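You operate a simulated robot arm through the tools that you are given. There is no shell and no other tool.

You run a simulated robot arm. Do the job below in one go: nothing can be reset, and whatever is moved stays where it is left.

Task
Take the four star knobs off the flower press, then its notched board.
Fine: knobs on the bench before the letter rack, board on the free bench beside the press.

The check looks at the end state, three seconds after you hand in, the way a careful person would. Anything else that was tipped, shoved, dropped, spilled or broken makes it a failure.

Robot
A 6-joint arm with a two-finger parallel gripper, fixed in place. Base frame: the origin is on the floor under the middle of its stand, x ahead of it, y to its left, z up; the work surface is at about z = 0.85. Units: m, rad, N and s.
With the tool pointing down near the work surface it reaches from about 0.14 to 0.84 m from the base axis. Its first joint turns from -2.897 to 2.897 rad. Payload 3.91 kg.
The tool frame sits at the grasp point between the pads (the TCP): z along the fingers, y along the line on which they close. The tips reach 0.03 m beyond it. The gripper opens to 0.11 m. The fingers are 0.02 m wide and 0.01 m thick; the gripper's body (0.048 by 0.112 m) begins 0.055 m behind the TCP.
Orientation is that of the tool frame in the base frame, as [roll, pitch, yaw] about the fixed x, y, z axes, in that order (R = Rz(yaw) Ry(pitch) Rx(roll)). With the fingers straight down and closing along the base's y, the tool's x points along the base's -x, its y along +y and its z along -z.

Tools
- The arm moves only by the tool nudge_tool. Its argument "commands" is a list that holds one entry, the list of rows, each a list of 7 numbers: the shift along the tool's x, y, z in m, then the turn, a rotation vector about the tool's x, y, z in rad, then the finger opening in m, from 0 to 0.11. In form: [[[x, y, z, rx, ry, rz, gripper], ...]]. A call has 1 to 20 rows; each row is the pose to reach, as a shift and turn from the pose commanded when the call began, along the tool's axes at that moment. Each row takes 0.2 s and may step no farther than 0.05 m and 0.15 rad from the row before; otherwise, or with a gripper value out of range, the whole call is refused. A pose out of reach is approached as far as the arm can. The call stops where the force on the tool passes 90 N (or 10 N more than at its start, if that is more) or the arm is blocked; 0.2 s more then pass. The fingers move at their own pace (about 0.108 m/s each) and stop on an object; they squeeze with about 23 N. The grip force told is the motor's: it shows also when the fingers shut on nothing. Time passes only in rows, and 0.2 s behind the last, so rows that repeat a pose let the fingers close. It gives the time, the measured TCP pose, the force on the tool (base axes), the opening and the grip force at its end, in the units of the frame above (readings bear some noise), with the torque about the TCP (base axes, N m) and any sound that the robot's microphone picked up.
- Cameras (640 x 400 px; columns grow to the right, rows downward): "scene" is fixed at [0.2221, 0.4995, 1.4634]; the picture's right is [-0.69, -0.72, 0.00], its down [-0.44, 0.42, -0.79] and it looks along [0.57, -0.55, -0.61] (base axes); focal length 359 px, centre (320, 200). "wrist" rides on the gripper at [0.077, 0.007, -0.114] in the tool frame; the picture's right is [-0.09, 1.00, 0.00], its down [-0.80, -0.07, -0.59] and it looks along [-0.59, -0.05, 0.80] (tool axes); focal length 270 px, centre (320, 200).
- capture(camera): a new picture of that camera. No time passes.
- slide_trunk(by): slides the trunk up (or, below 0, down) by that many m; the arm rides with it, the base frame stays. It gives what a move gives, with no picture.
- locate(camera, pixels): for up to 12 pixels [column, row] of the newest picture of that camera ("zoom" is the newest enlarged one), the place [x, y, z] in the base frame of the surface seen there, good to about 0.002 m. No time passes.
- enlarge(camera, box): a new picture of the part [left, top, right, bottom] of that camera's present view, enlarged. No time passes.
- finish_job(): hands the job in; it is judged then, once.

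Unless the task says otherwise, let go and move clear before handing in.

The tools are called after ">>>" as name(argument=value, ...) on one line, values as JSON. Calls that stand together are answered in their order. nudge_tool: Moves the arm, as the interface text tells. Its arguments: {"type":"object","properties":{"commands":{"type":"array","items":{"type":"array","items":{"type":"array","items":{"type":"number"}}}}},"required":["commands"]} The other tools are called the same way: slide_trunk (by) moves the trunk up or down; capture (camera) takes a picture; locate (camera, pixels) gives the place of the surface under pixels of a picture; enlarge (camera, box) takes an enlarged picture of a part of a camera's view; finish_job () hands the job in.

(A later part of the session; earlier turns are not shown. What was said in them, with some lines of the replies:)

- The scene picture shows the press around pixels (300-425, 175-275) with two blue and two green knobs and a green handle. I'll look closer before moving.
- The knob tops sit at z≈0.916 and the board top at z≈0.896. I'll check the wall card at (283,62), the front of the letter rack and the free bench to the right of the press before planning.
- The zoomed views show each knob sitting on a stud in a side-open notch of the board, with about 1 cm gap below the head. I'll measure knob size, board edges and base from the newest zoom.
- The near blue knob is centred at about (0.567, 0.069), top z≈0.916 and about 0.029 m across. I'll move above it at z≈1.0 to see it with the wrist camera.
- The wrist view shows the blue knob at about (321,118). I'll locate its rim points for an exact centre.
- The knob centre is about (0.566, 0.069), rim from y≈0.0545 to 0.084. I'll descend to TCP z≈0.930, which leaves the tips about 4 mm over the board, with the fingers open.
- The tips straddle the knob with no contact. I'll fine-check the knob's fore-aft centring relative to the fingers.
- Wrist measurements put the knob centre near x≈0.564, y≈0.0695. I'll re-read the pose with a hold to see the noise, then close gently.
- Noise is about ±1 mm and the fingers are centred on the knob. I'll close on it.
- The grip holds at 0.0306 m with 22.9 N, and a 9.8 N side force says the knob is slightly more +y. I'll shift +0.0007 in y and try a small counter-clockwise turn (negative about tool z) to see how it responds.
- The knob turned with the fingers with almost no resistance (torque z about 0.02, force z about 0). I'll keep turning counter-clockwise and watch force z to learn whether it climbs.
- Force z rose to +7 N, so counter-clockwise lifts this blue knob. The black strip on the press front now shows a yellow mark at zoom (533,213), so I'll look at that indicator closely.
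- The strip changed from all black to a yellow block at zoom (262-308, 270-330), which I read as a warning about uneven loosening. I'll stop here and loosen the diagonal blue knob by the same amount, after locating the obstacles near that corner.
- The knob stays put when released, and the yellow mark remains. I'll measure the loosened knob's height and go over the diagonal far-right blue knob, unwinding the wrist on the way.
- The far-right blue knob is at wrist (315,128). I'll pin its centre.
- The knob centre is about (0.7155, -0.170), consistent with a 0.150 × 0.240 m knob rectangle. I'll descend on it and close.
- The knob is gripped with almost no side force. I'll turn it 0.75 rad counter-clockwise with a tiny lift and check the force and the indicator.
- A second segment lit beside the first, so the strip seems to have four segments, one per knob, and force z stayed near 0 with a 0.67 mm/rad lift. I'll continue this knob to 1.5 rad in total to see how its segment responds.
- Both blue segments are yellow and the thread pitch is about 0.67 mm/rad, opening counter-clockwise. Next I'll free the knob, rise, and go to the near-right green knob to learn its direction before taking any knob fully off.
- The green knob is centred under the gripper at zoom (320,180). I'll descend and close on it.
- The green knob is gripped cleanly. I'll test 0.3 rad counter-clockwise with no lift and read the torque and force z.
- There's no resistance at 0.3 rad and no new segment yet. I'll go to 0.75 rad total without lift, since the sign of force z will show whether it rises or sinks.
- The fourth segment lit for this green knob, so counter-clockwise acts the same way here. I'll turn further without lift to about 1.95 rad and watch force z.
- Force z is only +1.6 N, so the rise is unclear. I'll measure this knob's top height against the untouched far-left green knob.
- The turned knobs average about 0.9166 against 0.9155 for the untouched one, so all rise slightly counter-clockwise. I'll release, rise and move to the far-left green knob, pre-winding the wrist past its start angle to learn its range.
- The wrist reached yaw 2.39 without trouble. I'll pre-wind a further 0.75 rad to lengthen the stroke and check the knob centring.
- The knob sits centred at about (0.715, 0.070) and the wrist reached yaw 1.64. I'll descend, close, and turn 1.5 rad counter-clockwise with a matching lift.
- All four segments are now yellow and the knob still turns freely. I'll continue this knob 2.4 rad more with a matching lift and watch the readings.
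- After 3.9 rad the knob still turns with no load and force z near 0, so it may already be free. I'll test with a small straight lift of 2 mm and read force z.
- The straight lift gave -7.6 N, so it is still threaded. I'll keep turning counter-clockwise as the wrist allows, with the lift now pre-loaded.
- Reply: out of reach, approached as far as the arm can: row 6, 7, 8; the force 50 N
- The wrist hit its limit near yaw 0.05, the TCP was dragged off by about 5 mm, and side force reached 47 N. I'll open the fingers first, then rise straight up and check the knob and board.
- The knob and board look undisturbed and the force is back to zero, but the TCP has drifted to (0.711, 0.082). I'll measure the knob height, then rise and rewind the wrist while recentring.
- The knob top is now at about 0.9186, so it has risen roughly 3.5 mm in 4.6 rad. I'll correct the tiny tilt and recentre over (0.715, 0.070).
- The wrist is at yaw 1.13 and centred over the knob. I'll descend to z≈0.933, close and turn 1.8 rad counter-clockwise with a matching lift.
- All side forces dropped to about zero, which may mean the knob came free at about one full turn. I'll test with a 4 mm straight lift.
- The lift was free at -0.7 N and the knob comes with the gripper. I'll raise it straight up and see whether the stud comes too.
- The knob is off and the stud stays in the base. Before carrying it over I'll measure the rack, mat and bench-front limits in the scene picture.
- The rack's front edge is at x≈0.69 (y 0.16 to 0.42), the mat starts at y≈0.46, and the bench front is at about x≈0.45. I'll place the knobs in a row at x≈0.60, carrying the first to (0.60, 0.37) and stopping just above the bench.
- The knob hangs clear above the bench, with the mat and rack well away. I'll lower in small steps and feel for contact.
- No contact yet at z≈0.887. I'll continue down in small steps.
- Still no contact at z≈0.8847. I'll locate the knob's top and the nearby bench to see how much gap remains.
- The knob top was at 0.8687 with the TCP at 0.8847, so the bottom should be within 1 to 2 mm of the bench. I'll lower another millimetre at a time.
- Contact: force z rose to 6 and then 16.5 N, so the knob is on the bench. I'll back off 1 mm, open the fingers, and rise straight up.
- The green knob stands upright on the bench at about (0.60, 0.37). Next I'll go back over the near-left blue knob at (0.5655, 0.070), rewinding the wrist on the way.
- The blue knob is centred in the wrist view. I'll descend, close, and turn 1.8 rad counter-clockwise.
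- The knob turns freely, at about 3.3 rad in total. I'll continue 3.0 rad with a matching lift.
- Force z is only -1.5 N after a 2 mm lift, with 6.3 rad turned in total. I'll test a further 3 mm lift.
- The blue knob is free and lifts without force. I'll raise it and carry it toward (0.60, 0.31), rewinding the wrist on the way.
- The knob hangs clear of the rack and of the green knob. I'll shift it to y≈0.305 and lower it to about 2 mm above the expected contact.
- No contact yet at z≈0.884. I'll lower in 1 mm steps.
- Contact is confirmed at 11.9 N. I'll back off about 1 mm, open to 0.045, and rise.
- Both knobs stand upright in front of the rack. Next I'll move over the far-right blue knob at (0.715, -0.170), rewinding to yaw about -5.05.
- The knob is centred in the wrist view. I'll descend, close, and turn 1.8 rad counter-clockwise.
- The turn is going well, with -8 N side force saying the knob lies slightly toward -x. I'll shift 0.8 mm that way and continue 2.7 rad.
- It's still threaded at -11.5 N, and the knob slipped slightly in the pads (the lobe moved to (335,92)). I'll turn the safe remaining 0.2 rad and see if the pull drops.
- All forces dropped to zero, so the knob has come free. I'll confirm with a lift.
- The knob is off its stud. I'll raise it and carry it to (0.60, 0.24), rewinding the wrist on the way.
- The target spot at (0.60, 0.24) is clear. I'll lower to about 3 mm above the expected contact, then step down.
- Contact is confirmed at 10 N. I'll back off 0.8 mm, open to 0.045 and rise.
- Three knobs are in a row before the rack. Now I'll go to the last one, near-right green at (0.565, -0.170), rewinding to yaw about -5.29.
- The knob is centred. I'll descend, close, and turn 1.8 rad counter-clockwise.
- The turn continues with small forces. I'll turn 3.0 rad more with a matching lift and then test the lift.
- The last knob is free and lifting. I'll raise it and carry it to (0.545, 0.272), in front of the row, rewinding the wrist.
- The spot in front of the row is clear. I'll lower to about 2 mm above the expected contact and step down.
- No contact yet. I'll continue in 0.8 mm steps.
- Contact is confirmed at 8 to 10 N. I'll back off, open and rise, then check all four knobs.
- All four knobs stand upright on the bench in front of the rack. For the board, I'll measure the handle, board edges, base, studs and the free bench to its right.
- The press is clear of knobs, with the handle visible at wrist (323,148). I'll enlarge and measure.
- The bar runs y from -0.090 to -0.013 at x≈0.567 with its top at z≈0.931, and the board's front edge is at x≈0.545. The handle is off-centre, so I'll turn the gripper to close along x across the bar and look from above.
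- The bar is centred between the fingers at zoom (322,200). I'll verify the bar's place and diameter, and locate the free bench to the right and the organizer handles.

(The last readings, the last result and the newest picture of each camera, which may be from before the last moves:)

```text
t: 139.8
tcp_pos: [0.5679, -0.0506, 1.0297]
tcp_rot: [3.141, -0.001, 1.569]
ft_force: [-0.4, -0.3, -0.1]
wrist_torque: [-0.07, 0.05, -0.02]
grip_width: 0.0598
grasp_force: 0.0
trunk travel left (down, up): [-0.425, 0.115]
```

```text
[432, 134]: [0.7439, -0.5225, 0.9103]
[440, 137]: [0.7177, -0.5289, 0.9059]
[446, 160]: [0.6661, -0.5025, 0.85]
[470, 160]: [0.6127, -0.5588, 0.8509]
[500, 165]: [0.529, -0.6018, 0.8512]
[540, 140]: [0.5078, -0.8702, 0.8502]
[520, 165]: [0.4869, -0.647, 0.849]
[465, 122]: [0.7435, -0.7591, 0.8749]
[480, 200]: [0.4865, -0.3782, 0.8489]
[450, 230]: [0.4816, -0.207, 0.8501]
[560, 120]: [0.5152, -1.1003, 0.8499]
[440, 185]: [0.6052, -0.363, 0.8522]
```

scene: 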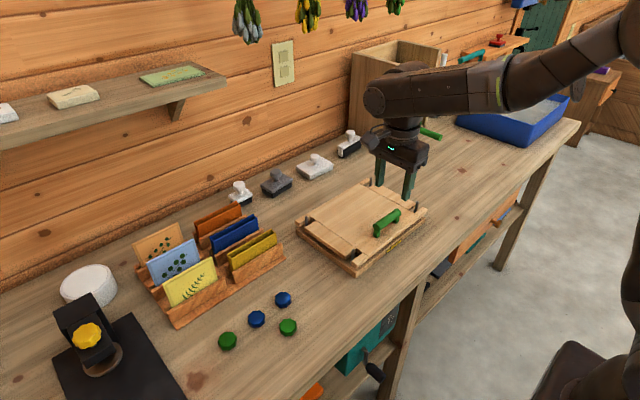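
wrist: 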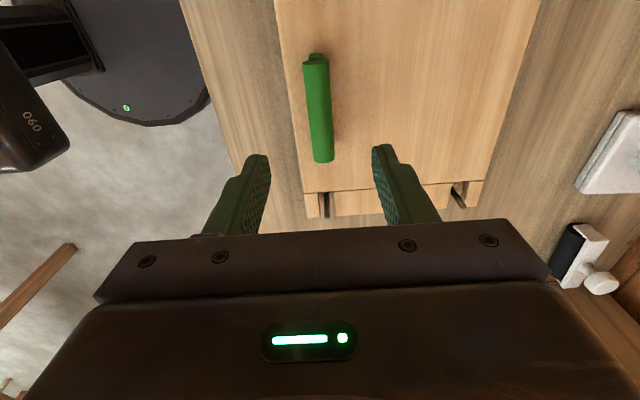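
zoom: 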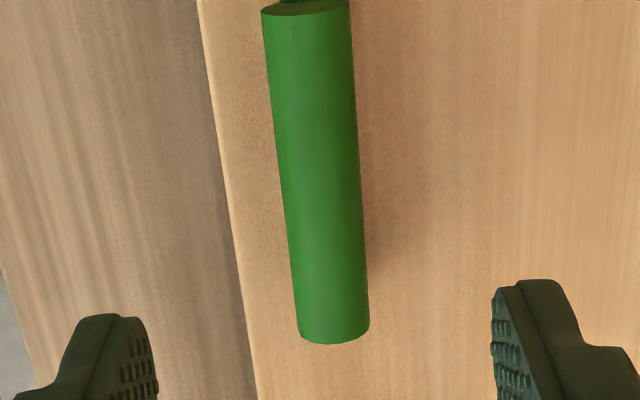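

The bar centre is at x≈0.569, about 0.018 m thick, and the organizer's green handle tip sits at about (0.715, -0.53, 0.906), so I'll land the board short of it. I'll descend over the bar with the fingers at 0.034 opening.

>>> nudge_tool(commands=[[[0, 0.001, 0.03, 0, 0, 0, 0.034], [0, 0.001, 0.06, 0, 0, 0, 0.034], [0, 0.001, 0.085, 0, 0, 0, 0.034], [0, 0.001, 0.097, 0, 0, 0, 0.034], [0, 0.001, 0.101, 0, 0, 0, 0.034], [0, 0.001, 0.101, 0, 0, 0, 0.034]]])

>>> capture(camera="wrist")

>>> enlarge(camera="scene", box=[350, 180, 430, 260])

```text
t: 141.2
tcp_pos: [0.568, -0.0506, 0.9282]
tcp_rot: [-3.142, 0.001, 1.57]
ft_force: [-0.1, 0.3, -0.2]
wrist_torque: [0.0, -0.02, -0.02]
grip_width: 0.034
grasp_force: 0.1
trunk travel left (down, up): [-0.425, 0.115]
```

```text
taken
```

wrist: 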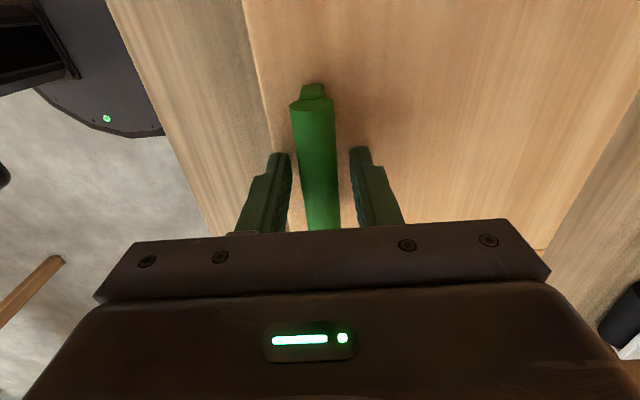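

```text
5.00 times, centred on (390, 220) of scene
```

zoom: 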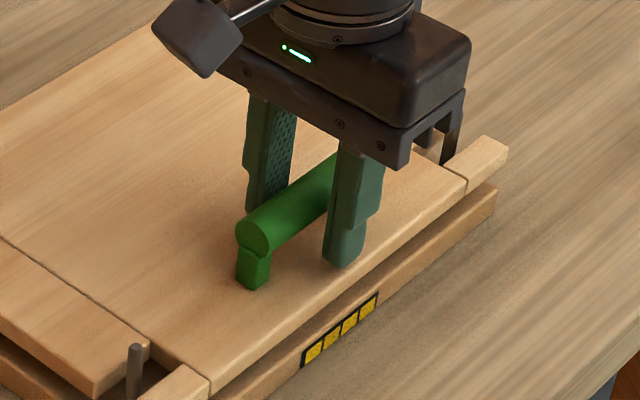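

The fingers straddle the bar's middle with the tips about 4 mm above the board. I'll lower in 1 mm steps until the tips just touch the board.

>>> nudge_tool(commands=[[[0, 0, 0.001, 0, 0, 0, 0.034], [0, 0, 0.002, 0, 0, 0, 0.034], [0, 0, 0.002, 0, 0, 0, 0.034]]])

>>> nudge_tool(commands=[[[0, 0, 0.0008, 0, 0, 0, 0.034], [0, 0, 0.0008, 0, 0, 0, 0.034]]])

```text
t: 142.0
tcp_pos: [0.5695, -0.0497, 0.9268]
tcp_rot: [-3.141, -0.002, 1.569]
ft_force: [-0.5, 0.9, 0.7]
wrist_torque: [0.03, -0.01, -0.01]
grip_width: 0.0341
grasp_force: 0.0
trunk travel left (down, up): [-0.425, 0.115]
```

```text
t: 142.6
tcp_pos: [0.5686, -0.0499, 0.9266]
tcp_rot: [-3.14, 0.0, 1.569]
ft_force: [-0.2, -0.4, -0.4]
wrist_torque: [0.01, -0.03, -0.01]
grip_width: 0.034
grasp_force: 0.0
trunk travel left (down, up): [-0.425, 0.115]
```

>>> nudge_tool(commands=[[[0, 0, 0.0008, 0, 0, 0, 0.034], [0, 0, 0.0008, 0, 0, 0, 0.034]]])

>>> nudge_tool(commands=[[[0, 0, 0.0008, 0, 0, 0, 0.034], [0, 0, 0.0008, 0, 0, 0, 0.034]]])

```text
t: 143.2
tcp_pos: [0.569, -0.0495, 0.9254]
tcp_rot: [3.14, 0.001, 1.569]
ft_force: [0.0, -0.4, 0.3]
wrist_torque: [0.02, -0.02, 0.01]
grip_width: 0.0338
grasp_force: 0.1
trunk travel left (down, up): [-0.425, 0.115]
```

```text
t: 143.8
tcp_pos: [0.5692, -0.0499, 0.926]
tcp_rot: [-3.142, -0.001, 1.569]
ft_force: [-0.1, -0.5, -0.7]
wrist_torque: [0.02, -0.02, 0.01]
grip_width: 0.0337
grasp_force: 0.1
trunk travel left (down, up): [-0.425, 0.115]
```

Still no contact at about 0.925. I'll continue stepping.

>>> nudge_tool(commands=[[[0, 0, 0.0006, 0, 0, 0, 0.034], [0, 0, 0.0006, 0, 0, 0, 0.034]]])

>>> nudge_tool(commands=[[[0, 0, 0.0006, 0, 0, 0, 0.034], [0, 0, 0.0006, 0, 0, 0, 0.034]]])

```text
t: 144.4
tcp_pos: [0.5698, -0.051, 0.9243]
tcp_rot: [-3.14, -0.002, 1.569]
ft_force: [0.0, -0.2, 2.0]
wrist_torque: [0.04, -0.04, 0.0]
grip_width: 0.0343
grasp_force: 0.2
trunk travel left (down, up): [-0.425, 0.115]
```

```text
t: 145.0
tcp_pos: [0.5679, -0.0504, 0.924]
tcp_rot: [3.141, 0.0, 1.569]
ft_force: [0.3, 0.6, 5.0]
wrist_torque: [0.02, -0.16, -0.01]
grip_width: 0.0343
grasp_force: 0.4
trunk travel left (down, up): [-0.425, 0.115]
```

The tips are touching the board at 5 N. I'll ease up 0.5 mm and close on the bar.

>>> nudge_tool(commands=[[[0, 0, -0.0006, 0, 0, 0, 0.034], [0, 0, -0.0006, 0, 0, 0, 0.01], [0, 0, -0.0006, 0, 0, 0, 0.0], [0, 0, -0.0006, 0, 0, 0, 0.0], [0, 0, -0.0006, 0, 0, 0, 0.0]]])

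>>> enlarge(camera="scene", box=[350, 180, 430, 260])

>>> enlarge(camera="wrist", box=[230, 60, 410, 240])

```text
t: 146.2
tcp_pos: [0.5683, -0.0507, 0.9247]
tcp_rot: [3.142, 0.001, 1.568]
ft_force: [-0.2, 0.2, 3.0]
wrist_torque: [0.0, -0.1, 0.02]
grip_width: 0.0194
grasp_force: 23.3
trunk travel left (down, up): [-0.425, 0.115]
```

```text
5.00 times, centred on (390, 220) of scene
```

zoom: 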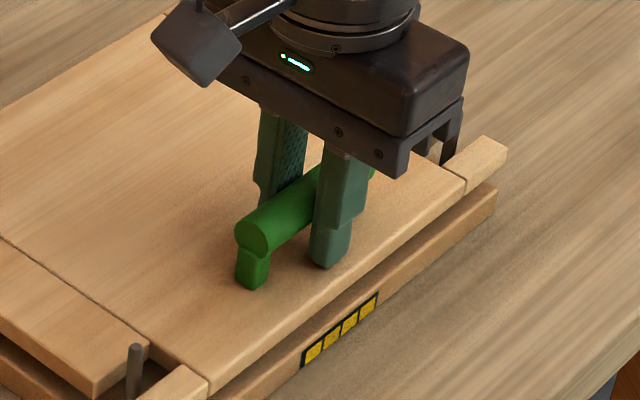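

```text
2.22 times, centred on (320, 150) of wrist
```

zoom: 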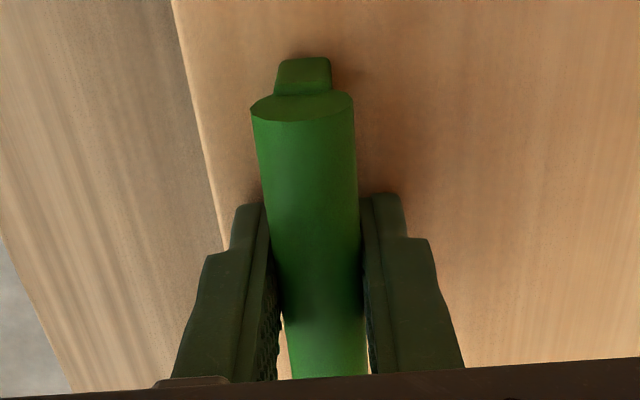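

The bar is gripped at 0.0194 m and 23 N with no side force. I'll make a small 3 mm test lift and read the load and tilt torque.

>>> nudge_tool(commands=[[[0, 0, -0.001, 0, 0, 0, 0.0], [0, 0, -0.002, 0, 0, 0, 0.0], [0, 0, -0.003, 0, 0, 0, 0.0], [0, 0, -0.003, 0, 0, 0, 0.0]]])

>>> enlarge(camera="scene", box=[290, 165, 440, 280])

```text
t: 147.2
tcp_pos: [0.5688, -0.0511, 0.9269]
tcp_rot: [-3.139, -0.001, 1.57]
ft_force: [0.0, 0.0, 0.2]
wrist_torque: [0.05, 0.25, 0.03]
grip_width: 0.0196
grasp_force: 23.4
trunk travel left (down, up): [-0.425, 0.115]
```

```text
3.48 times, centred on (365, 222) of scene
```

zoom: 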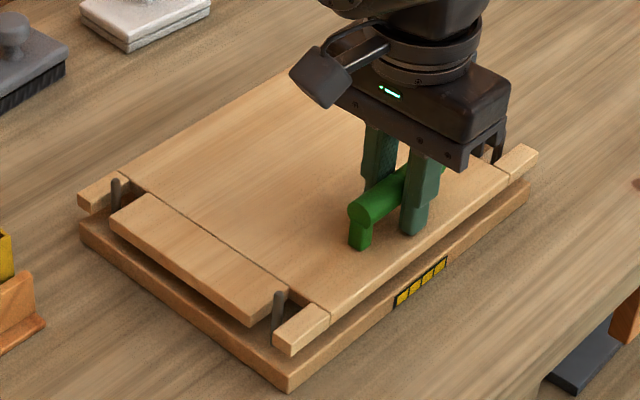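

Torque y rose to 0.25 N m while force z is still about 0, so the board is only starting to load. I'll lift another 3 mm.

>>> nudge_tool(commands=[[[0, 0, -0.001, 0, 0, 0, 0.0], [0, 0, -0.002, 0, 0, 0, 0.0], [0, 0, -0.003, 0, 0, 0, 0.0], [0, 0, -0.003, 0, 0, 0, 0.0]]])

>>> enlarge(camera="scene", box=[290, 165, 440, 280])

>>> enlarge(camera="wrist", box=[230, 60, 410, 240])

```text
t: 148.2
tcp_pos: [0.5694, -0.0507, 0.931]
tcp_rot: [3.141, -0.001, 1.569]
ft_force: [0.0, -0.4, -3.4]
wrist_torque: [-0.03, 0.21, 0.0]
grip_width: 0.0194
grasp_force: 23.2
trunk travel left (down, up): [-0.425, 0.115]
```

```text
3.48 times, centred on (365, 222) of scene
```

zoom: 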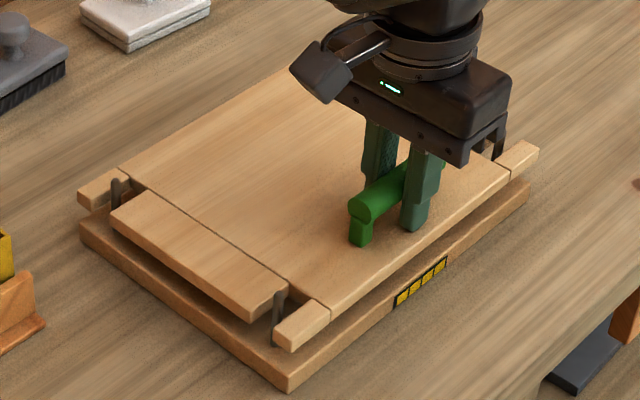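

```text
2.22 times, centred on (320, 150) of wrist
```

zoom: 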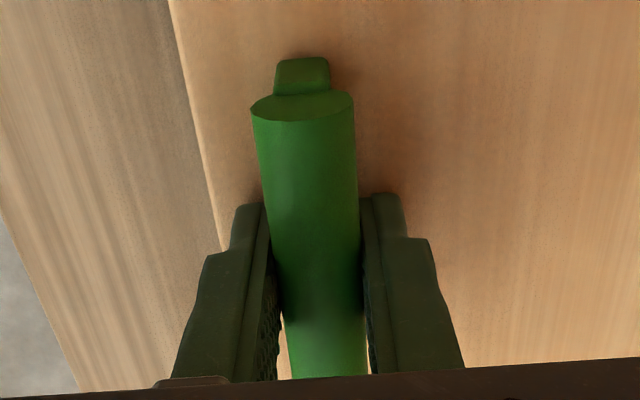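

Force z is -3.4 N and torque y 0.21 N m, consistent with carrying the whole light board. I'll measure its tilt from top-surface heights near and far.

>>> enlarge(camera="scene", box=[290, 165, 440, 280])

>>> locate(camera="zoom", pixels=[[330, 290], [340, 270], [300, 275], [150, 165], [200, 130], [260, 100], [240, 200], [300, 180], [95, 185], [300, 325], [525, 155], [290, 85]])

```text
3.48 times, centred on (365, 222) of scene
```

zoom: 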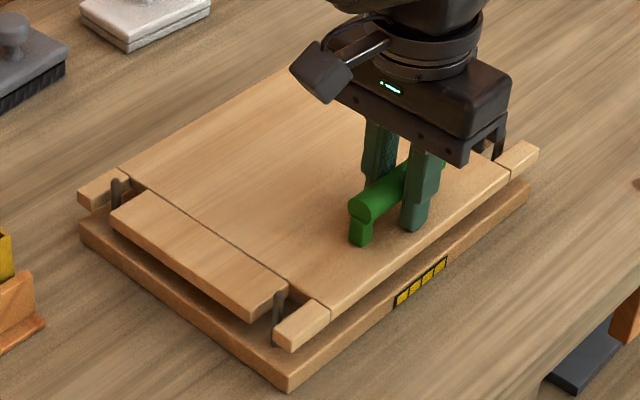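

```text
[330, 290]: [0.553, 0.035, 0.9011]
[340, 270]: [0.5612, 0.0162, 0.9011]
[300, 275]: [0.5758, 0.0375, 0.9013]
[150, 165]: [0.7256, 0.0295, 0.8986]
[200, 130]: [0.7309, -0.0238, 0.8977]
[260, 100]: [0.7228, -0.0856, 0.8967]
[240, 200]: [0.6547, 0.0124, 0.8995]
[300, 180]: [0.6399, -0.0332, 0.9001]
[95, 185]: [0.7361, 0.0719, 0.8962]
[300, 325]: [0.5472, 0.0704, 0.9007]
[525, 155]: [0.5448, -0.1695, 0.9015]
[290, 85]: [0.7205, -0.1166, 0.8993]
```

The near edge is at 0.901 and the far edge at 0.898, only about 0.02 rad of tilt, so the grip holds the board. I'll keep lifting slowly, straight up, past the studs.

>>> nudge_tool(commands=[[[0, 0, -0.003, 0, 0, 0, 0.0], [0, 0, -0.006, 0, 0, 0, 0.0], [0, 0, -0.009, 0, 0, 0, 0.0], [0, 0, -0.012, 0, 0, 0, 0.0], [0, 0, -0.015, 0, 0, 0, 0.0], [0, 0, -0.018, 0, 0, 0, 0.0], [0, 0, -0.021, 0, 0, 0, 0.0], [0, 0, -0.024, 0, 0, 0, 0.0]]])

>>> enlarge(camera="scene", box=[290, 150, 440, 280])

>>> locate(camera="zoom", pixels=[[330, 270], [300, 255], [150, 165], [200, 130], [240, 180], [300, 160]])

```text
t: 150.0
tcp_pos: [0.5688, -0.0491, 0.9552]
tcp_rot: [-3.141, 0.0, 1.57]
ft_force: [1.1, 0.0, -5.1]
wrist_torque: [-0.04, 0.22, 0.02]
grip_width: 0.0195
grasp_force: 23.0
trunk travel left (down, up): [-0.425, 0.115]
```

```text
3.08 times, centred on (365, 215) of scene
```

zoom: 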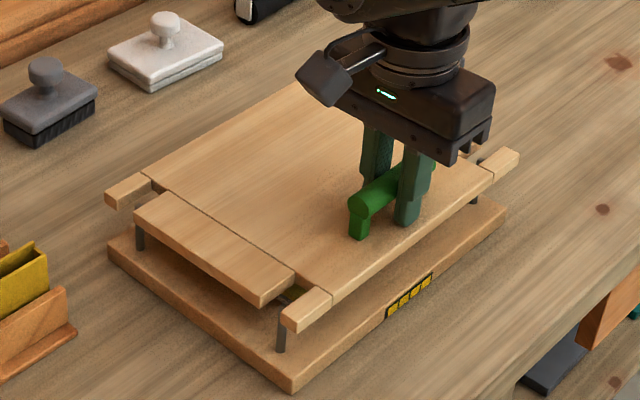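

```text
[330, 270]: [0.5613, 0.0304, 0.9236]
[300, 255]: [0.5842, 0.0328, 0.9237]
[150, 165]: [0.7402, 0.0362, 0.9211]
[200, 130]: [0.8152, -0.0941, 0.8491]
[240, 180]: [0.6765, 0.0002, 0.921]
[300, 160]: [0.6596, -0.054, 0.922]
```

The board rises level, with near edge 0.9237 and far edge 0.921. I'll continue straight up until it is well clear of the studs.

>>> nudge_tool(commands=[[[0, 0, -0.004, 0, 0, 0, 0.0], [0, 0, -0.008, 0, 0, 0, 0.0], [0, 0, -0.012, 0, 0, 0, 0.0], [0, 0, -0.017, 0, 0, 0, 0.0], [0, 0, -0.022, 0, 0, 0, 0.0], [0, 0, -0.028, 0, 0, 0, 0.0], [0, 0, -0.034, 0, 0, 0, 0.0], [0, 0, -0.041, 0, 0, 0, 0.0], [0, 0, -0.048, 0, 0, 0, 0.0], [0, 0, -0.055, 0, 0, 0, 0.0], [0, 0, -0.055, 0, 0, 0, 0.0]]])

>>> capture(camera="scene")

>>> enlarge(camera="scene", box=[280, 130, 440, 290])

>>> capture(camera="wrist")

```text
t: 152.4
tcp_pos: [0.5687, -0.05, 1.0089]
tcp_rot: [-3.141, -0.002, 1.569]
ft_force: [0.7, -0.1, -3.4]
wrist_torque: [-0.01, 0.2, 0.01]
grip_width: 0.0196
grasp_force: 22.6
trunk travel left (down, up): [-0.425, 0.115]
```

```text
taken
```

scene: 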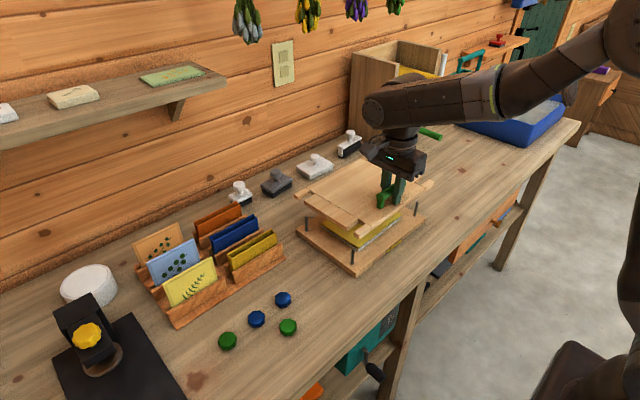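

```text
2.50 times, centred on (360, 210) of scene
```

zoom: 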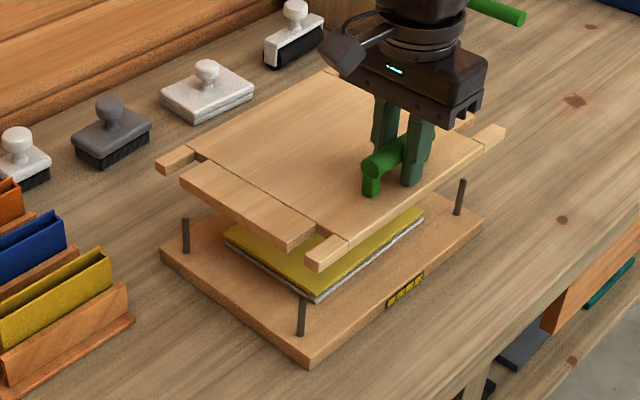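

```text
taken
```

wrist: 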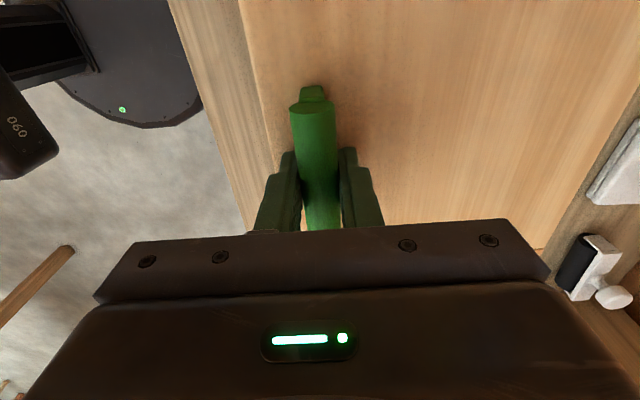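

The board is clear of the studs and only the yellow stack stays on the base. I'll locate the bench front edge and the handle tips to the right before carrying it over.

>>> enlarge(camera="scene", box=[400, 90, 600, 250])

>>> locate(camera="scene", pixels=[[455, 240], [470, 225], [485, 212], [500, 200], [515, 188], [530, 174], [441, 136], [428, 130], [420, 128], [470, 195], [455, 150], [465, 135]])

```text
2.50 times, centred on (500, 170) of scene
```

zoom: 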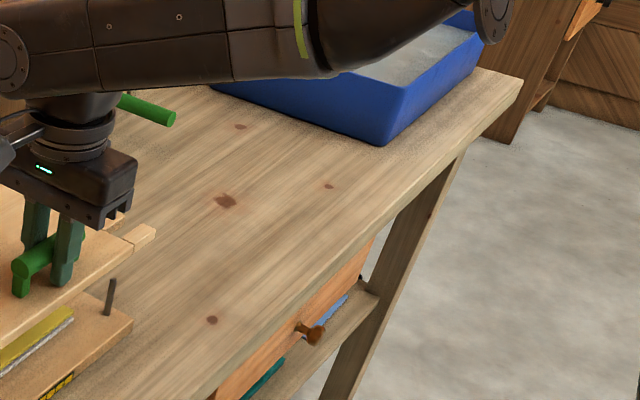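

```text
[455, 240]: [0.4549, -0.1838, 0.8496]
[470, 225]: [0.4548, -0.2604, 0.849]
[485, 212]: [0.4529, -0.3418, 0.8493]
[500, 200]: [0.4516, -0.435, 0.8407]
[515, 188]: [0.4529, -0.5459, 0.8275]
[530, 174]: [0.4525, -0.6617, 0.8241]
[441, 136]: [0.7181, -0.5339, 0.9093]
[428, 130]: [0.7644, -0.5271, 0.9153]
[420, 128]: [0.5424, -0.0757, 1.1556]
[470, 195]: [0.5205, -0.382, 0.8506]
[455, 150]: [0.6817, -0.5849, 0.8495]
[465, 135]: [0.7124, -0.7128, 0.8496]
```

The bench front edge is at x≈0.4525 and the green handle tip at (0.715, -0.535). I'll carry the board to bar position (0.52, -0.385), spanning about x 0.496 to 0.686 and y -0.519 to -0.251, moving slowly.

>>> nudge_tool(commands=[[[0, -0.006, 0, 0, 0, 0, 0.0], [0, -0.016, 0, 0, 0, 0, 0.0], [-0.006, -0.03, 0, 0, 0, 0, 0.0], [-0.018, -0.042, 0, 0, 0, 0, 0.0], [-0.036, -0.049, 0, 0, 0, 0, 0.0], [-0.057, -0.049, 0, 0, 0, 0, 0.0], [-0.079, -0.049, 0, 0, 0, 0, 0.0], [-0.101, -0.049, 0, 0, 0, 0, 0.0], [-0.123, -0.049, 0, 0, 0, 0, 0.0], [-0.145, -0.049, 0, 0, 0, 0, 0.0], [-0.167, -0.049, 0, 0, 0, 0, 0.0], [-0.189, -0.049, 0, 0, 0, 0, 0.0], [-0.211, -0.049, 0, 0, 0, 0, 0.0], [-0.233, -0.049, 0, 0, 0, 0, 0.0], [-0.255, -0.049, 0, 0, 0, 0, 0.0], [-0.277, -0.049, 0, 0, 0, 0, 0.0], [-0.299, -0.049, 0, 0, 0, 0, 0.0], [-0.318, -0.049, 0, 0, 0, 0, 0.0], [-0.33, -0.049, 0, 0, 0, 0, 0.0], [-0.335, -0.049, 0, 0, 0, 0, 0.0]]])

>>> capture(camera="scene")

>>> capture(camera="wrist")

```text
t: 156.6
tcp_pos: [0.5198, -0.3873, 1.0088]
tcp_rot: [3.141, -0.001, 1.569]
ft_force: [-0.1, -0.7, -3.3]
wrist_torque: [0.0, 0.23, 0.01]
grip_width: 0.0196
grasp_force: 23.4
trunk travel left (down, up): [-0.425, 0.115]
```

```text
taken
```

scene: 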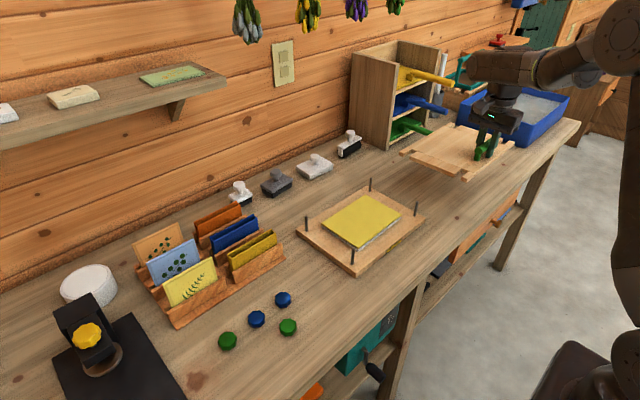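

```text
taken
```

wrist: 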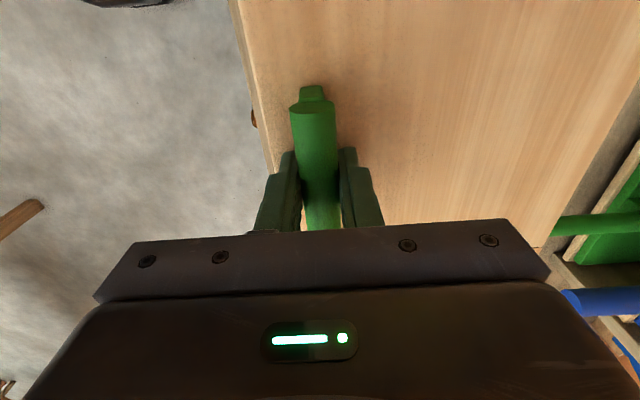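

The board hangs over the free bench, and the stack and base stayed in place. I'll check the clearance between the board's far corner and the green handle tip near (430,131).

>>> enlarge(camera="scene", box=[380, 90, 540, 210])

>>> locate(camera="zoom", pixels=[[205, 165], [190, 170], [90, 245], [320, 345], [395, 280], [480, 260], [265, 140], [230, 200], [330, 320], [120, 255], [280, 150], [550, 220]])

```text
3.33 times, centred on (460, 150) of scene
```

zoom: 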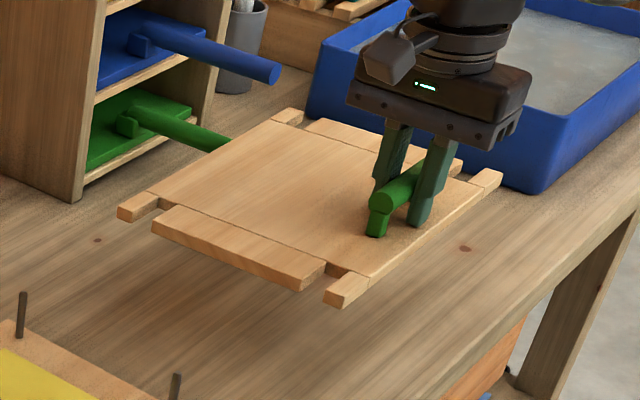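

```text
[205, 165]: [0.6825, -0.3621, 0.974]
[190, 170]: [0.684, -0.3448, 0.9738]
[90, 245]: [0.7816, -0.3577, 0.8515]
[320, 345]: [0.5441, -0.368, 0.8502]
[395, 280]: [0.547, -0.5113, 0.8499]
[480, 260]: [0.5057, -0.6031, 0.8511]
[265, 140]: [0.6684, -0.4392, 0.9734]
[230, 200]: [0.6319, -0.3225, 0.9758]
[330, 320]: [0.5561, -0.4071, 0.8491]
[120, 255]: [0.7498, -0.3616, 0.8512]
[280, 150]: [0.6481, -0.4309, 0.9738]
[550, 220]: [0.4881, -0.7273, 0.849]
```

The far edge is at x≈0.686, clear of the handle tip at x≈0.71. I'll shift slightly further away (-6 mm in x, +10 mm in y) and lower slowly to about 5 mm above the bench.

>>> nudge_tool(commands=[[[0.004, -0.003, 0.004, 0, 0, 0, 0.0], [0.01, -0.006, 0.012, 0, 0, 0, 0.0], [0.01, -0.006, 0.024, 0, 0, 0, 0.0], [0.01, -0.006, 0.038, 0, 0, 0, 0.0], [0.01, -0.006, 0.052, 0, 0, 0, 0.0], [0.01, -0.006, 0.066, 0, 0, 0, 0.0], [0.01, -0.006, 0.08, 0, 0, 0, 0.0], [0.01, -0.006, 0.091, 0, 0, 0, 0.0], [0.01, -0.006, 0.099, 0, 0, 0, 0.0], [0.01, -0.006, 0.104, 0, 0, 0, 0.0], [0.01, -0.006, 0.104, 0, 0, 0, 0.0]]])

>>> enlarge(camera="scene", box=[380, 90, 540, 210])

>>> locate(camera="zoom", pixels=[[205, 215], [230, 250], [320, 330], [340, 345], [150, 240], [280, 200]])

```text
t: 159.0
tcp_pos: [0.513, -0.3763, 0.9065]
tcp_rot: [3.142, 0.0, 1.568]
ft_force: [-0.1, 0.2, -3.7]
wrist_torque: [0.04, 0.26, -0.02]
grip_width: 0.0194
grasp_force: 22.8
trunk travel left (down, up): [-0.425, 0.115]
```

```text
3.33 times, centred on (460, 150) of scene
```

zoom: 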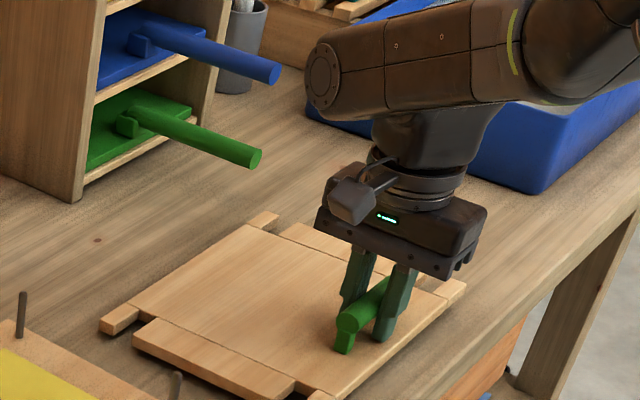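

```text
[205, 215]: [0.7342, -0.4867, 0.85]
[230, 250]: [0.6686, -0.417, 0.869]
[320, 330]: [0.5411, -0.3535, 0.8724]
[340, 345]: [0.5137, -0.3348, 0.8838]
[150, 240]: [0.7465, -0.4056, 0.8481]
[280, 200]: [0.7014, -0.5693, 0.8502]
```

The board's far top edge is at about 0.869, so its underside is about 5 mm above the bench. I'll step down and watch force z and torque.

>>> nudge_tool(commands=[[[0, 0, 0.0015, 0, 0, 0, 0.0], [0, 0, 0.003, 0, 0, 0, 0.0], [0, 0, 0.003, 0, 0, 0, 0.0]]])

>>> nudge_tool(commands=[[[0, 0, 0.001, 0, 0, 0, 0.0], [0, 0, 0.002, 0, 0, 0, 0.0], [0, 0, 0.002, 0, 0, 0, 0.0]]])

>>> nudge_tool(commands=[[[0, 0, 0.001, 0, 0, 0, 0.0], [0, 0, 0.0015, 0, 0, 0, 0.0], [0, 0, 0.0015, 0, 0, 0, 0.0]]])

```text
t: 159.8
tcp_pos: [0.5136, -0.3749, 0.9029]
tcp_rot: [-3.14, -0.001, 1.569]
ft_force: [-0.7, -0.8, -3.3]
wrist_torque: [0.01, 0.25, 0.01]
grip_width: 0.0195
grasp_force: 23.1
trunk travel left (down, up): [-0.425, 0.115]
```

```text
t: 160.6
tcp_pos: [0.5121, -0.376, 0.8996]
tcp_rot: [3.14, 0.0, 1.568]
ft_force: [0.9, -0.3, -2.9]
wrist_torque: [0.05, 0.19, 0.0]
grip_width: 0.0197
grasp_force: 23.4
trunk travel left (down, up): [-0.425, 0.115]
```

```text
t: 161.4
tcp_pos: [0.5133, -0.3765, 0.8986]
tcp_rot: [3.142, 0.003, 1.57]
ft_force: [-0.1, -0.6, -1.0]
wrist_torque: [-0.28, -0.14, -0.05]
grip_width: 0.0195
grasp_force: 23.1
trunk travel left (down, up): [-0.425, 0.115]
```

The far edge has touched, with torque y swinging to -0.14 and force z at -1.0 N. I'll keep lowering in 1 mm steps so the board settles flat.

>>> nudge_tool(commands=[[[0, 0, 0.0005, 0, 0, 0, 0.0], [0, 0, 0.001, 0, 0, 0, 0.0], [0, 0, 0.001, 0, 0, 0, 0.0]]])

>>> nudge_tool(commands=[[[0, 0, 0.0005, 0, 0, 0, 0.0], [0, 0, 0.001, 0, 0, 0, 0.0], [0, 0, 0.001, 0, 0, 0, 0.0]]])

>>> enlarge(camera="scene", box=[380, 110, 540, 230])

>>> locate(camera="zoom", pixels=[[230, 200], [320, 275], [300, 300], [240, 185], [170, 230], [440, 215], [260, 155], [330, 320]])

```text
t: 162.2
tcp_pos: [0.5132, -0.3752, 0.8971]
tcp_rot: [-3.14, 0.001, 1.569]
ft_force: [-0.9, -1.1, -1.8]
wrist_torque: [-0.1, -0.09, -0.11]
grip_width: 0.0196
grasp_force: 22.7
trunk travel left (down, up): [-0.425, 0.115]
```

```text
t: 163.0
tcp_pos: [0.5137, -0.3756, 0.8977]
tcp_rot: [3.141, 0.0, 1.568]
ft_force: [-0.2, -0.7, -0.9]
wrist_torque: [-0.06, -0.09, -0.08]
grip_width: 0.0195
grasp_force: 23.4
trunk travel left (down, up): [-0.425, 0.115]
```

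```text
3.33 times, centred on (460, 170) of scene
```

zoom: 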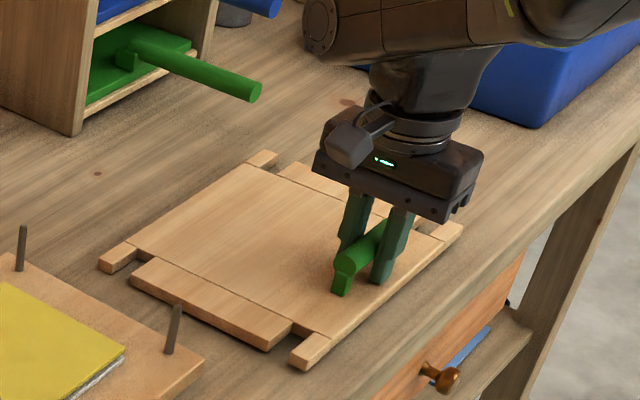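

```text
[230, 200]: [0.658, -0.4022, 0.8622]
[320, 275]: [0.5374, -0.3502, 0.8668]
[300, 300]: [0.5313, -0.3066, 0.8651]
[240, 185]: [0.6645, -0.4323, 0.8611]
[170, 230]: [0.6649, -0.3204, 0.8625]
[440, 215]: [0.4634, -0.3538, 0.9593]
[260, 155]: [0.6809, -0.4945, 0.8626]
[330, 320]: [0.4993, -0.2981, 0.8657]
```

The far edge rests at top 0.862 and the near edge is still about 3.5 mm high at 0.866. I'll continue down.

>>> nudge_tool(commands=[[[0, 0, 0.0005, 0, 0, 0, 0.0], [0, 0, 0.001, 0, 0, 0, 0.0], [0, 0, 0.001, 0, 0, 0, 0.0]]])

>>> nudge_tool(commands=[[[0, 0, 0.0005, 0, 0, 0, 0.0], [0, 0, 0.001, 0, 0, 0, 0.0], [0, 0, 0.001, 0, 0, 0, 0.0]]])

>>> nudge_tool(commands=[[[0, 0, 0.0005, 0, 0, 0, 0.0], [0, 0, 0.001, 0, 0, 0, 0.0], [0, 0, 0.001, 0, 0, 0, 0.0]]])

```text
t: 163.8
tcp_pos: [0.5121, -0.3755, 0.8957]
tcp_rot: [3.14, 0.001, 1.569]
ft_force: [-1.1, -0.4, -1.7]
wrist_torque: [-0.09, -0.08, -0.01]
grip_width: 0.0195
grasp_force: 22.4
trunk travel left (down, up): [-0.425, 0.115]
```

```text
t: 164.6
tcp_pos: [0.5122, -0.3756, 0.8941]
tcp_rot: [3.141, 0.0, 1.571]
ft_force: [-1.2, 0.2, -1.3]
wrist_torque: [-0.15, -0.09, -0.08]
grip_width: 0.0197
grasp_force: 23.1
trunk travel left (down, up): [-0.425, 0.115]
```

```text
t: 165.4
tcp_pos: [0.5124, -0.3752, 0.8939]
tcp_rot: [3.141, -0.001, 1.569]
ft_force: [-0.5, -0.6, -1.5]
wrist_torque: [-0.08, -0.1, -0.08]
grip_width: 0.0194
grasp_force: 23.0
trunk travel left (down, up): [-0.425, 0.115]
```

>>> nudge_tool(commands=[[[0, 0, 0.0005, 0, 0, 0, 0.0], [0, 0, 0.001, 0, 0, 0, 0.0], [0, 0, 0.001, 0, 0, 0, 0.0]]])

>>> enlarge(camera="scene", box=[380, 110, 540, 230])

>>> locate(camera="zoom", pixels=[[230, 200], [320, 275], [300, 300], [240, 185], [170, 230], [320, 330], [260, 157], [330, 318], [310, 345], [370, 310]])

```text
t: 166.2
tcp_pos: [0.5138, -0.3762, 0.8933]
tcp_rot: [3.14, 0.001, 1.568]
ft_force: [0.0, 0.2, -1.9]
wrist_torque: [-0.12, -0.11, -0.03]
grip_width: 0.0194
grasp_force: 23.3
trunk travel left (down, up): [-0.425, 0.115]
```

```text
3.33 times, centred on (460, 170) of scene
```

zoom: 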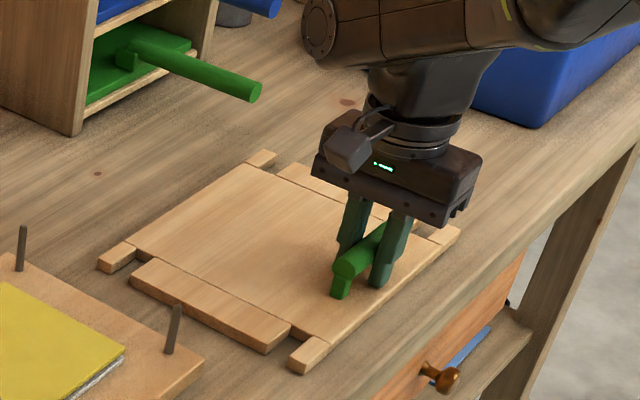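

```text
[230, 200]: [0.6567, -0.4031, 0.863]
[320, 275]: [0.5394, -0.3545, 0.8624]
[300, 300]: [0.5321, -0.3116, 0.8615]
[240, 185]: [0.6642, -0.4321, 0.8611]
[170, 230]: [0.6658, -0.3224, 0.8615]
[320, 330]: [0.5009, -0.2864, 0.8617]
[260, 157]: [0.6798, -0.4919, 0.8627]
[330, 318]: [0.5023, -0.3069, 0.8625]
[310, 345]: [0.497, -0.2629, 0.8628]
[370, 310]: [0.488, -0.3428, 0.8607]
```

The board now reads flat, with near and far both at about 0.862. One more small step to confirm it's fully supported before opening.

>>> nudge_tool(commands=[[[0, 0, 0.0004, 0, 0, 0, 0.0], [0, 0, 0.0008, 0, 0, 0, 0.0], [0, 0, 0.0008, 0, 0, 0, 0.0]]])

```text
t: 167.0
tcp_pos: [0.5127, -0.3763, 0.8926]
tcp_rot: [3.141, 0.001, 1.571]
ft_force: [0.6, -1.5, 3.6]
wrist_torque: [0.15, 0.04, 0.01]
grip_width: 0.0195
grasp_force: 23.3
trunk travel left (down, up): [-0.425, 0.115]
```

Force z turned to +3.6 N, so the board is fully supported. I'll ease up 0.5 mm, open to 0.036, and rise straight up.

>>> nudge_tool(commands=[[[0, 0, -0.0005, 0, 0, 0, 0.0], [0, 0, -0.0006, 0, 0, 0, 0.022], [0, 0, -0.0006, 0, 0, 0, 0.03], [0, 0, -0.0006, 0, 0, 0, 0.036], [0, 0, -0.0006, 0, 0, 0, 0.036], [0, 0, -0.01, 0, 0, 0, 0.036], [0, 0, -0.03, 0, 0, 0, 0.036], [0, 0, -0.06, 0, 0, 0, 0.036], [0, 0, -0.1, 0, 0, 0, 0.036], [0, 0, -0.14, 0, 0, 0, 0.05], [0, 0, -0.18, 0, 0, 0, 0.05]]])

>>> capture(camera="scene")

>>> capture(camera="wrist")

```text
t: 169.4
tcp_pos: [0.5118, -0.3759, 1.0723]
tcp_rot: [-3.141, 0.001, 1.569]
ft_force: [-1.6, 0.2, 0.4]
wrist_torque: [0.01, 0.0, -0.02]
grip_width: 0.0501
grasp_force: 0.0
trunk travel left (down, up): [-0.425, 0.115]
```

```text
taken
```

scene: 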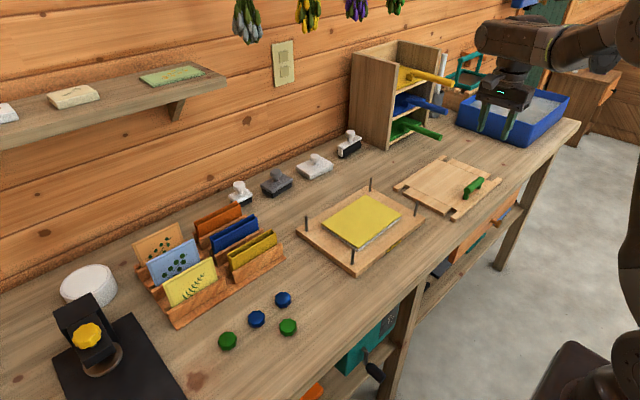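

```text
taken
```

wrist: 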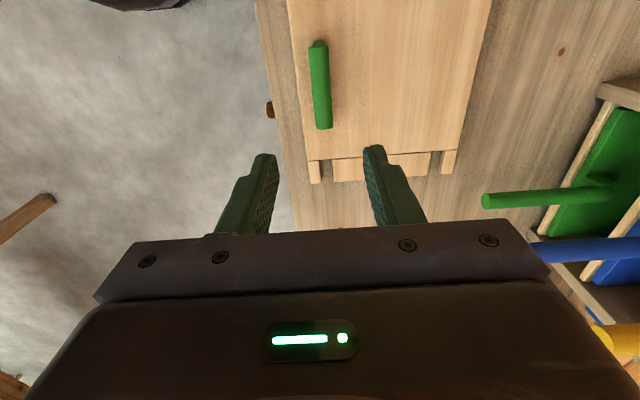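

The board lies on the bench beside the press, the four knobs stand before the rack, and the stack and base are in place. I'll raise the arm a little more and do a last close-up check.

>>> nudge_tool(commands=[[[0, 0, -0.03, 0, 0, 0, 0.05], [0, -0.02, -0.06, 0, 0, 0, 0.05], [0.03, -0.04, -0.08, 0, 0, 0, 0.05], [0.07, -0.04, -0.08, 0, 0, 0, 0.05], [0.07, -0.04, -0.08, 0, 0, 0, 0.05]]])

>>> enlarge(camera="scene", box=[380, 110, 540, 230])

>>> enlarge(camera="scene", box=[130, 180, 440, 370])

>>> capture(camera="scene")

>>> locate(camera="scene", pixels=[[455, 175], [420, 185], [470, 200], [445, 165], [474, 187], [228, 340], [257, 318], [283, 298], [288, 326], [354, 272], [298, 236], [360, 222]])

```text
t: 170.6
tcp_pos: [0.4718, -0.3049, 1.1531]
tcp_rot: [3.141, -0.001, 1.568]
ft_force: [-0.6, -0.4, -0.3]
wrist_torque: [0.0, -0.02, 0.02]
grip_width: 0.0502
grasp_force: 0.1
trunk travel left (down, up): [-0.425, 0.115]
```

```text
3.33 times, centred on (460, 170) of scene
```

zoom: 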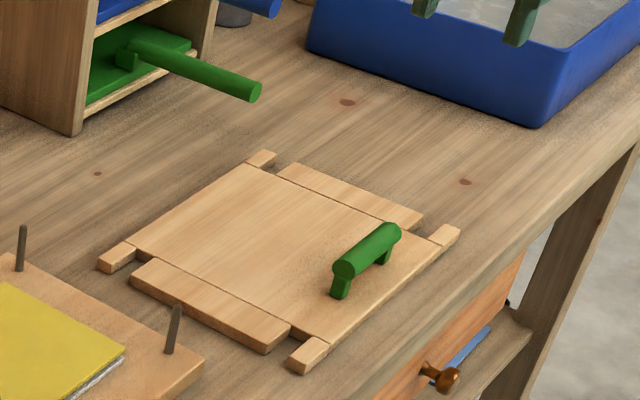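

```text
2.06 times, centred on (285, 275) of scene
```

zoom: 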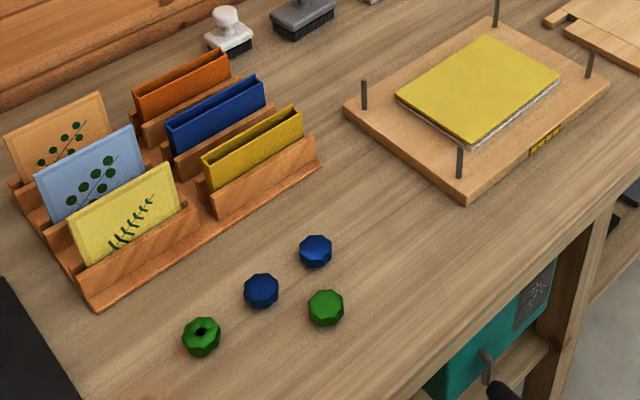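

```text
taken
```

scene: 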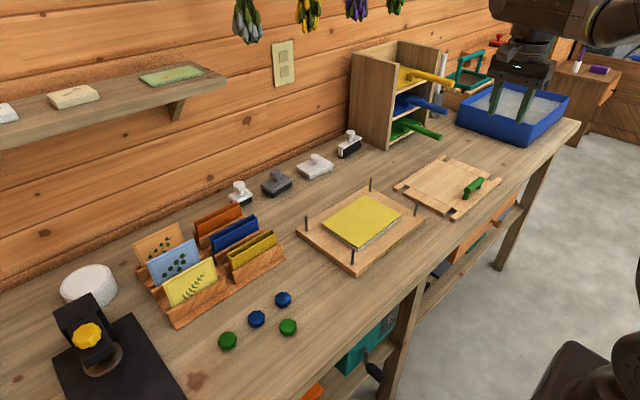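

```text
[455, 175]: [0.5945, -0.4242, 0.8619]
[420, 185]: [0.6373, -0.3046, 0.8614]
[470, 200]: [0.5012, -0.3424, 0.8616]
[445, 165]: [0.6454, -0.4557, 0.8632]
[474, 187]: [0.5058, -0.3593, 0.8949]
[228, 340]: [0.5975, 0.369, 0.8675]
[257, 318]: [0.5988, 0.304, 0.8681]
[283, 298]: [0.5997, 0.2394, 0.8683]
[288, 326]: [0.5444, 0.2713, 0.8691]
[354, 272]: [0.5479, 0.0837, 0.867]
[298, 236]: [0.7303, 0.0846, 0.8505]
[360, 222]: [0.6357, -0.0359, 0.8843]
```

The last pictures show all four knobs upright at x≈0.54 to 0.60, y≈0.24 to 0.37, before the letter rack. The board lies flat (top z≈0.862 everywhere) on the free bench to the right of the press, and nothing else has moved. The gripper is empty and clear, so I'm handing in.

>>> finish_job()

```text
The job is handed in.
```

The four star knobs and the notched board are off the flower press, and I've handed the job in. I haven't seen the check's verdict.

- **Knobs:** all four stand upright on the bench in front of the letter rack, three in a row with the fourth just ahead of them.
- **Board:** it lies flat on the free bench to the right of the press, clear of the green handle and the bench edge.
- **Press:** the base, the studs and the yellow stack were still in place in the last pictures, and nothing else had moved.

While unscrewing the far-left green knob, the wrist reached its turning limit. That dragged the gripper about 5 mm off centre, with roughly 47 N of side force. I opened the fingers, recentred and finished the knob; the knob and board showed no sign of harm.

The gripper is empty and raised clear of the bench.
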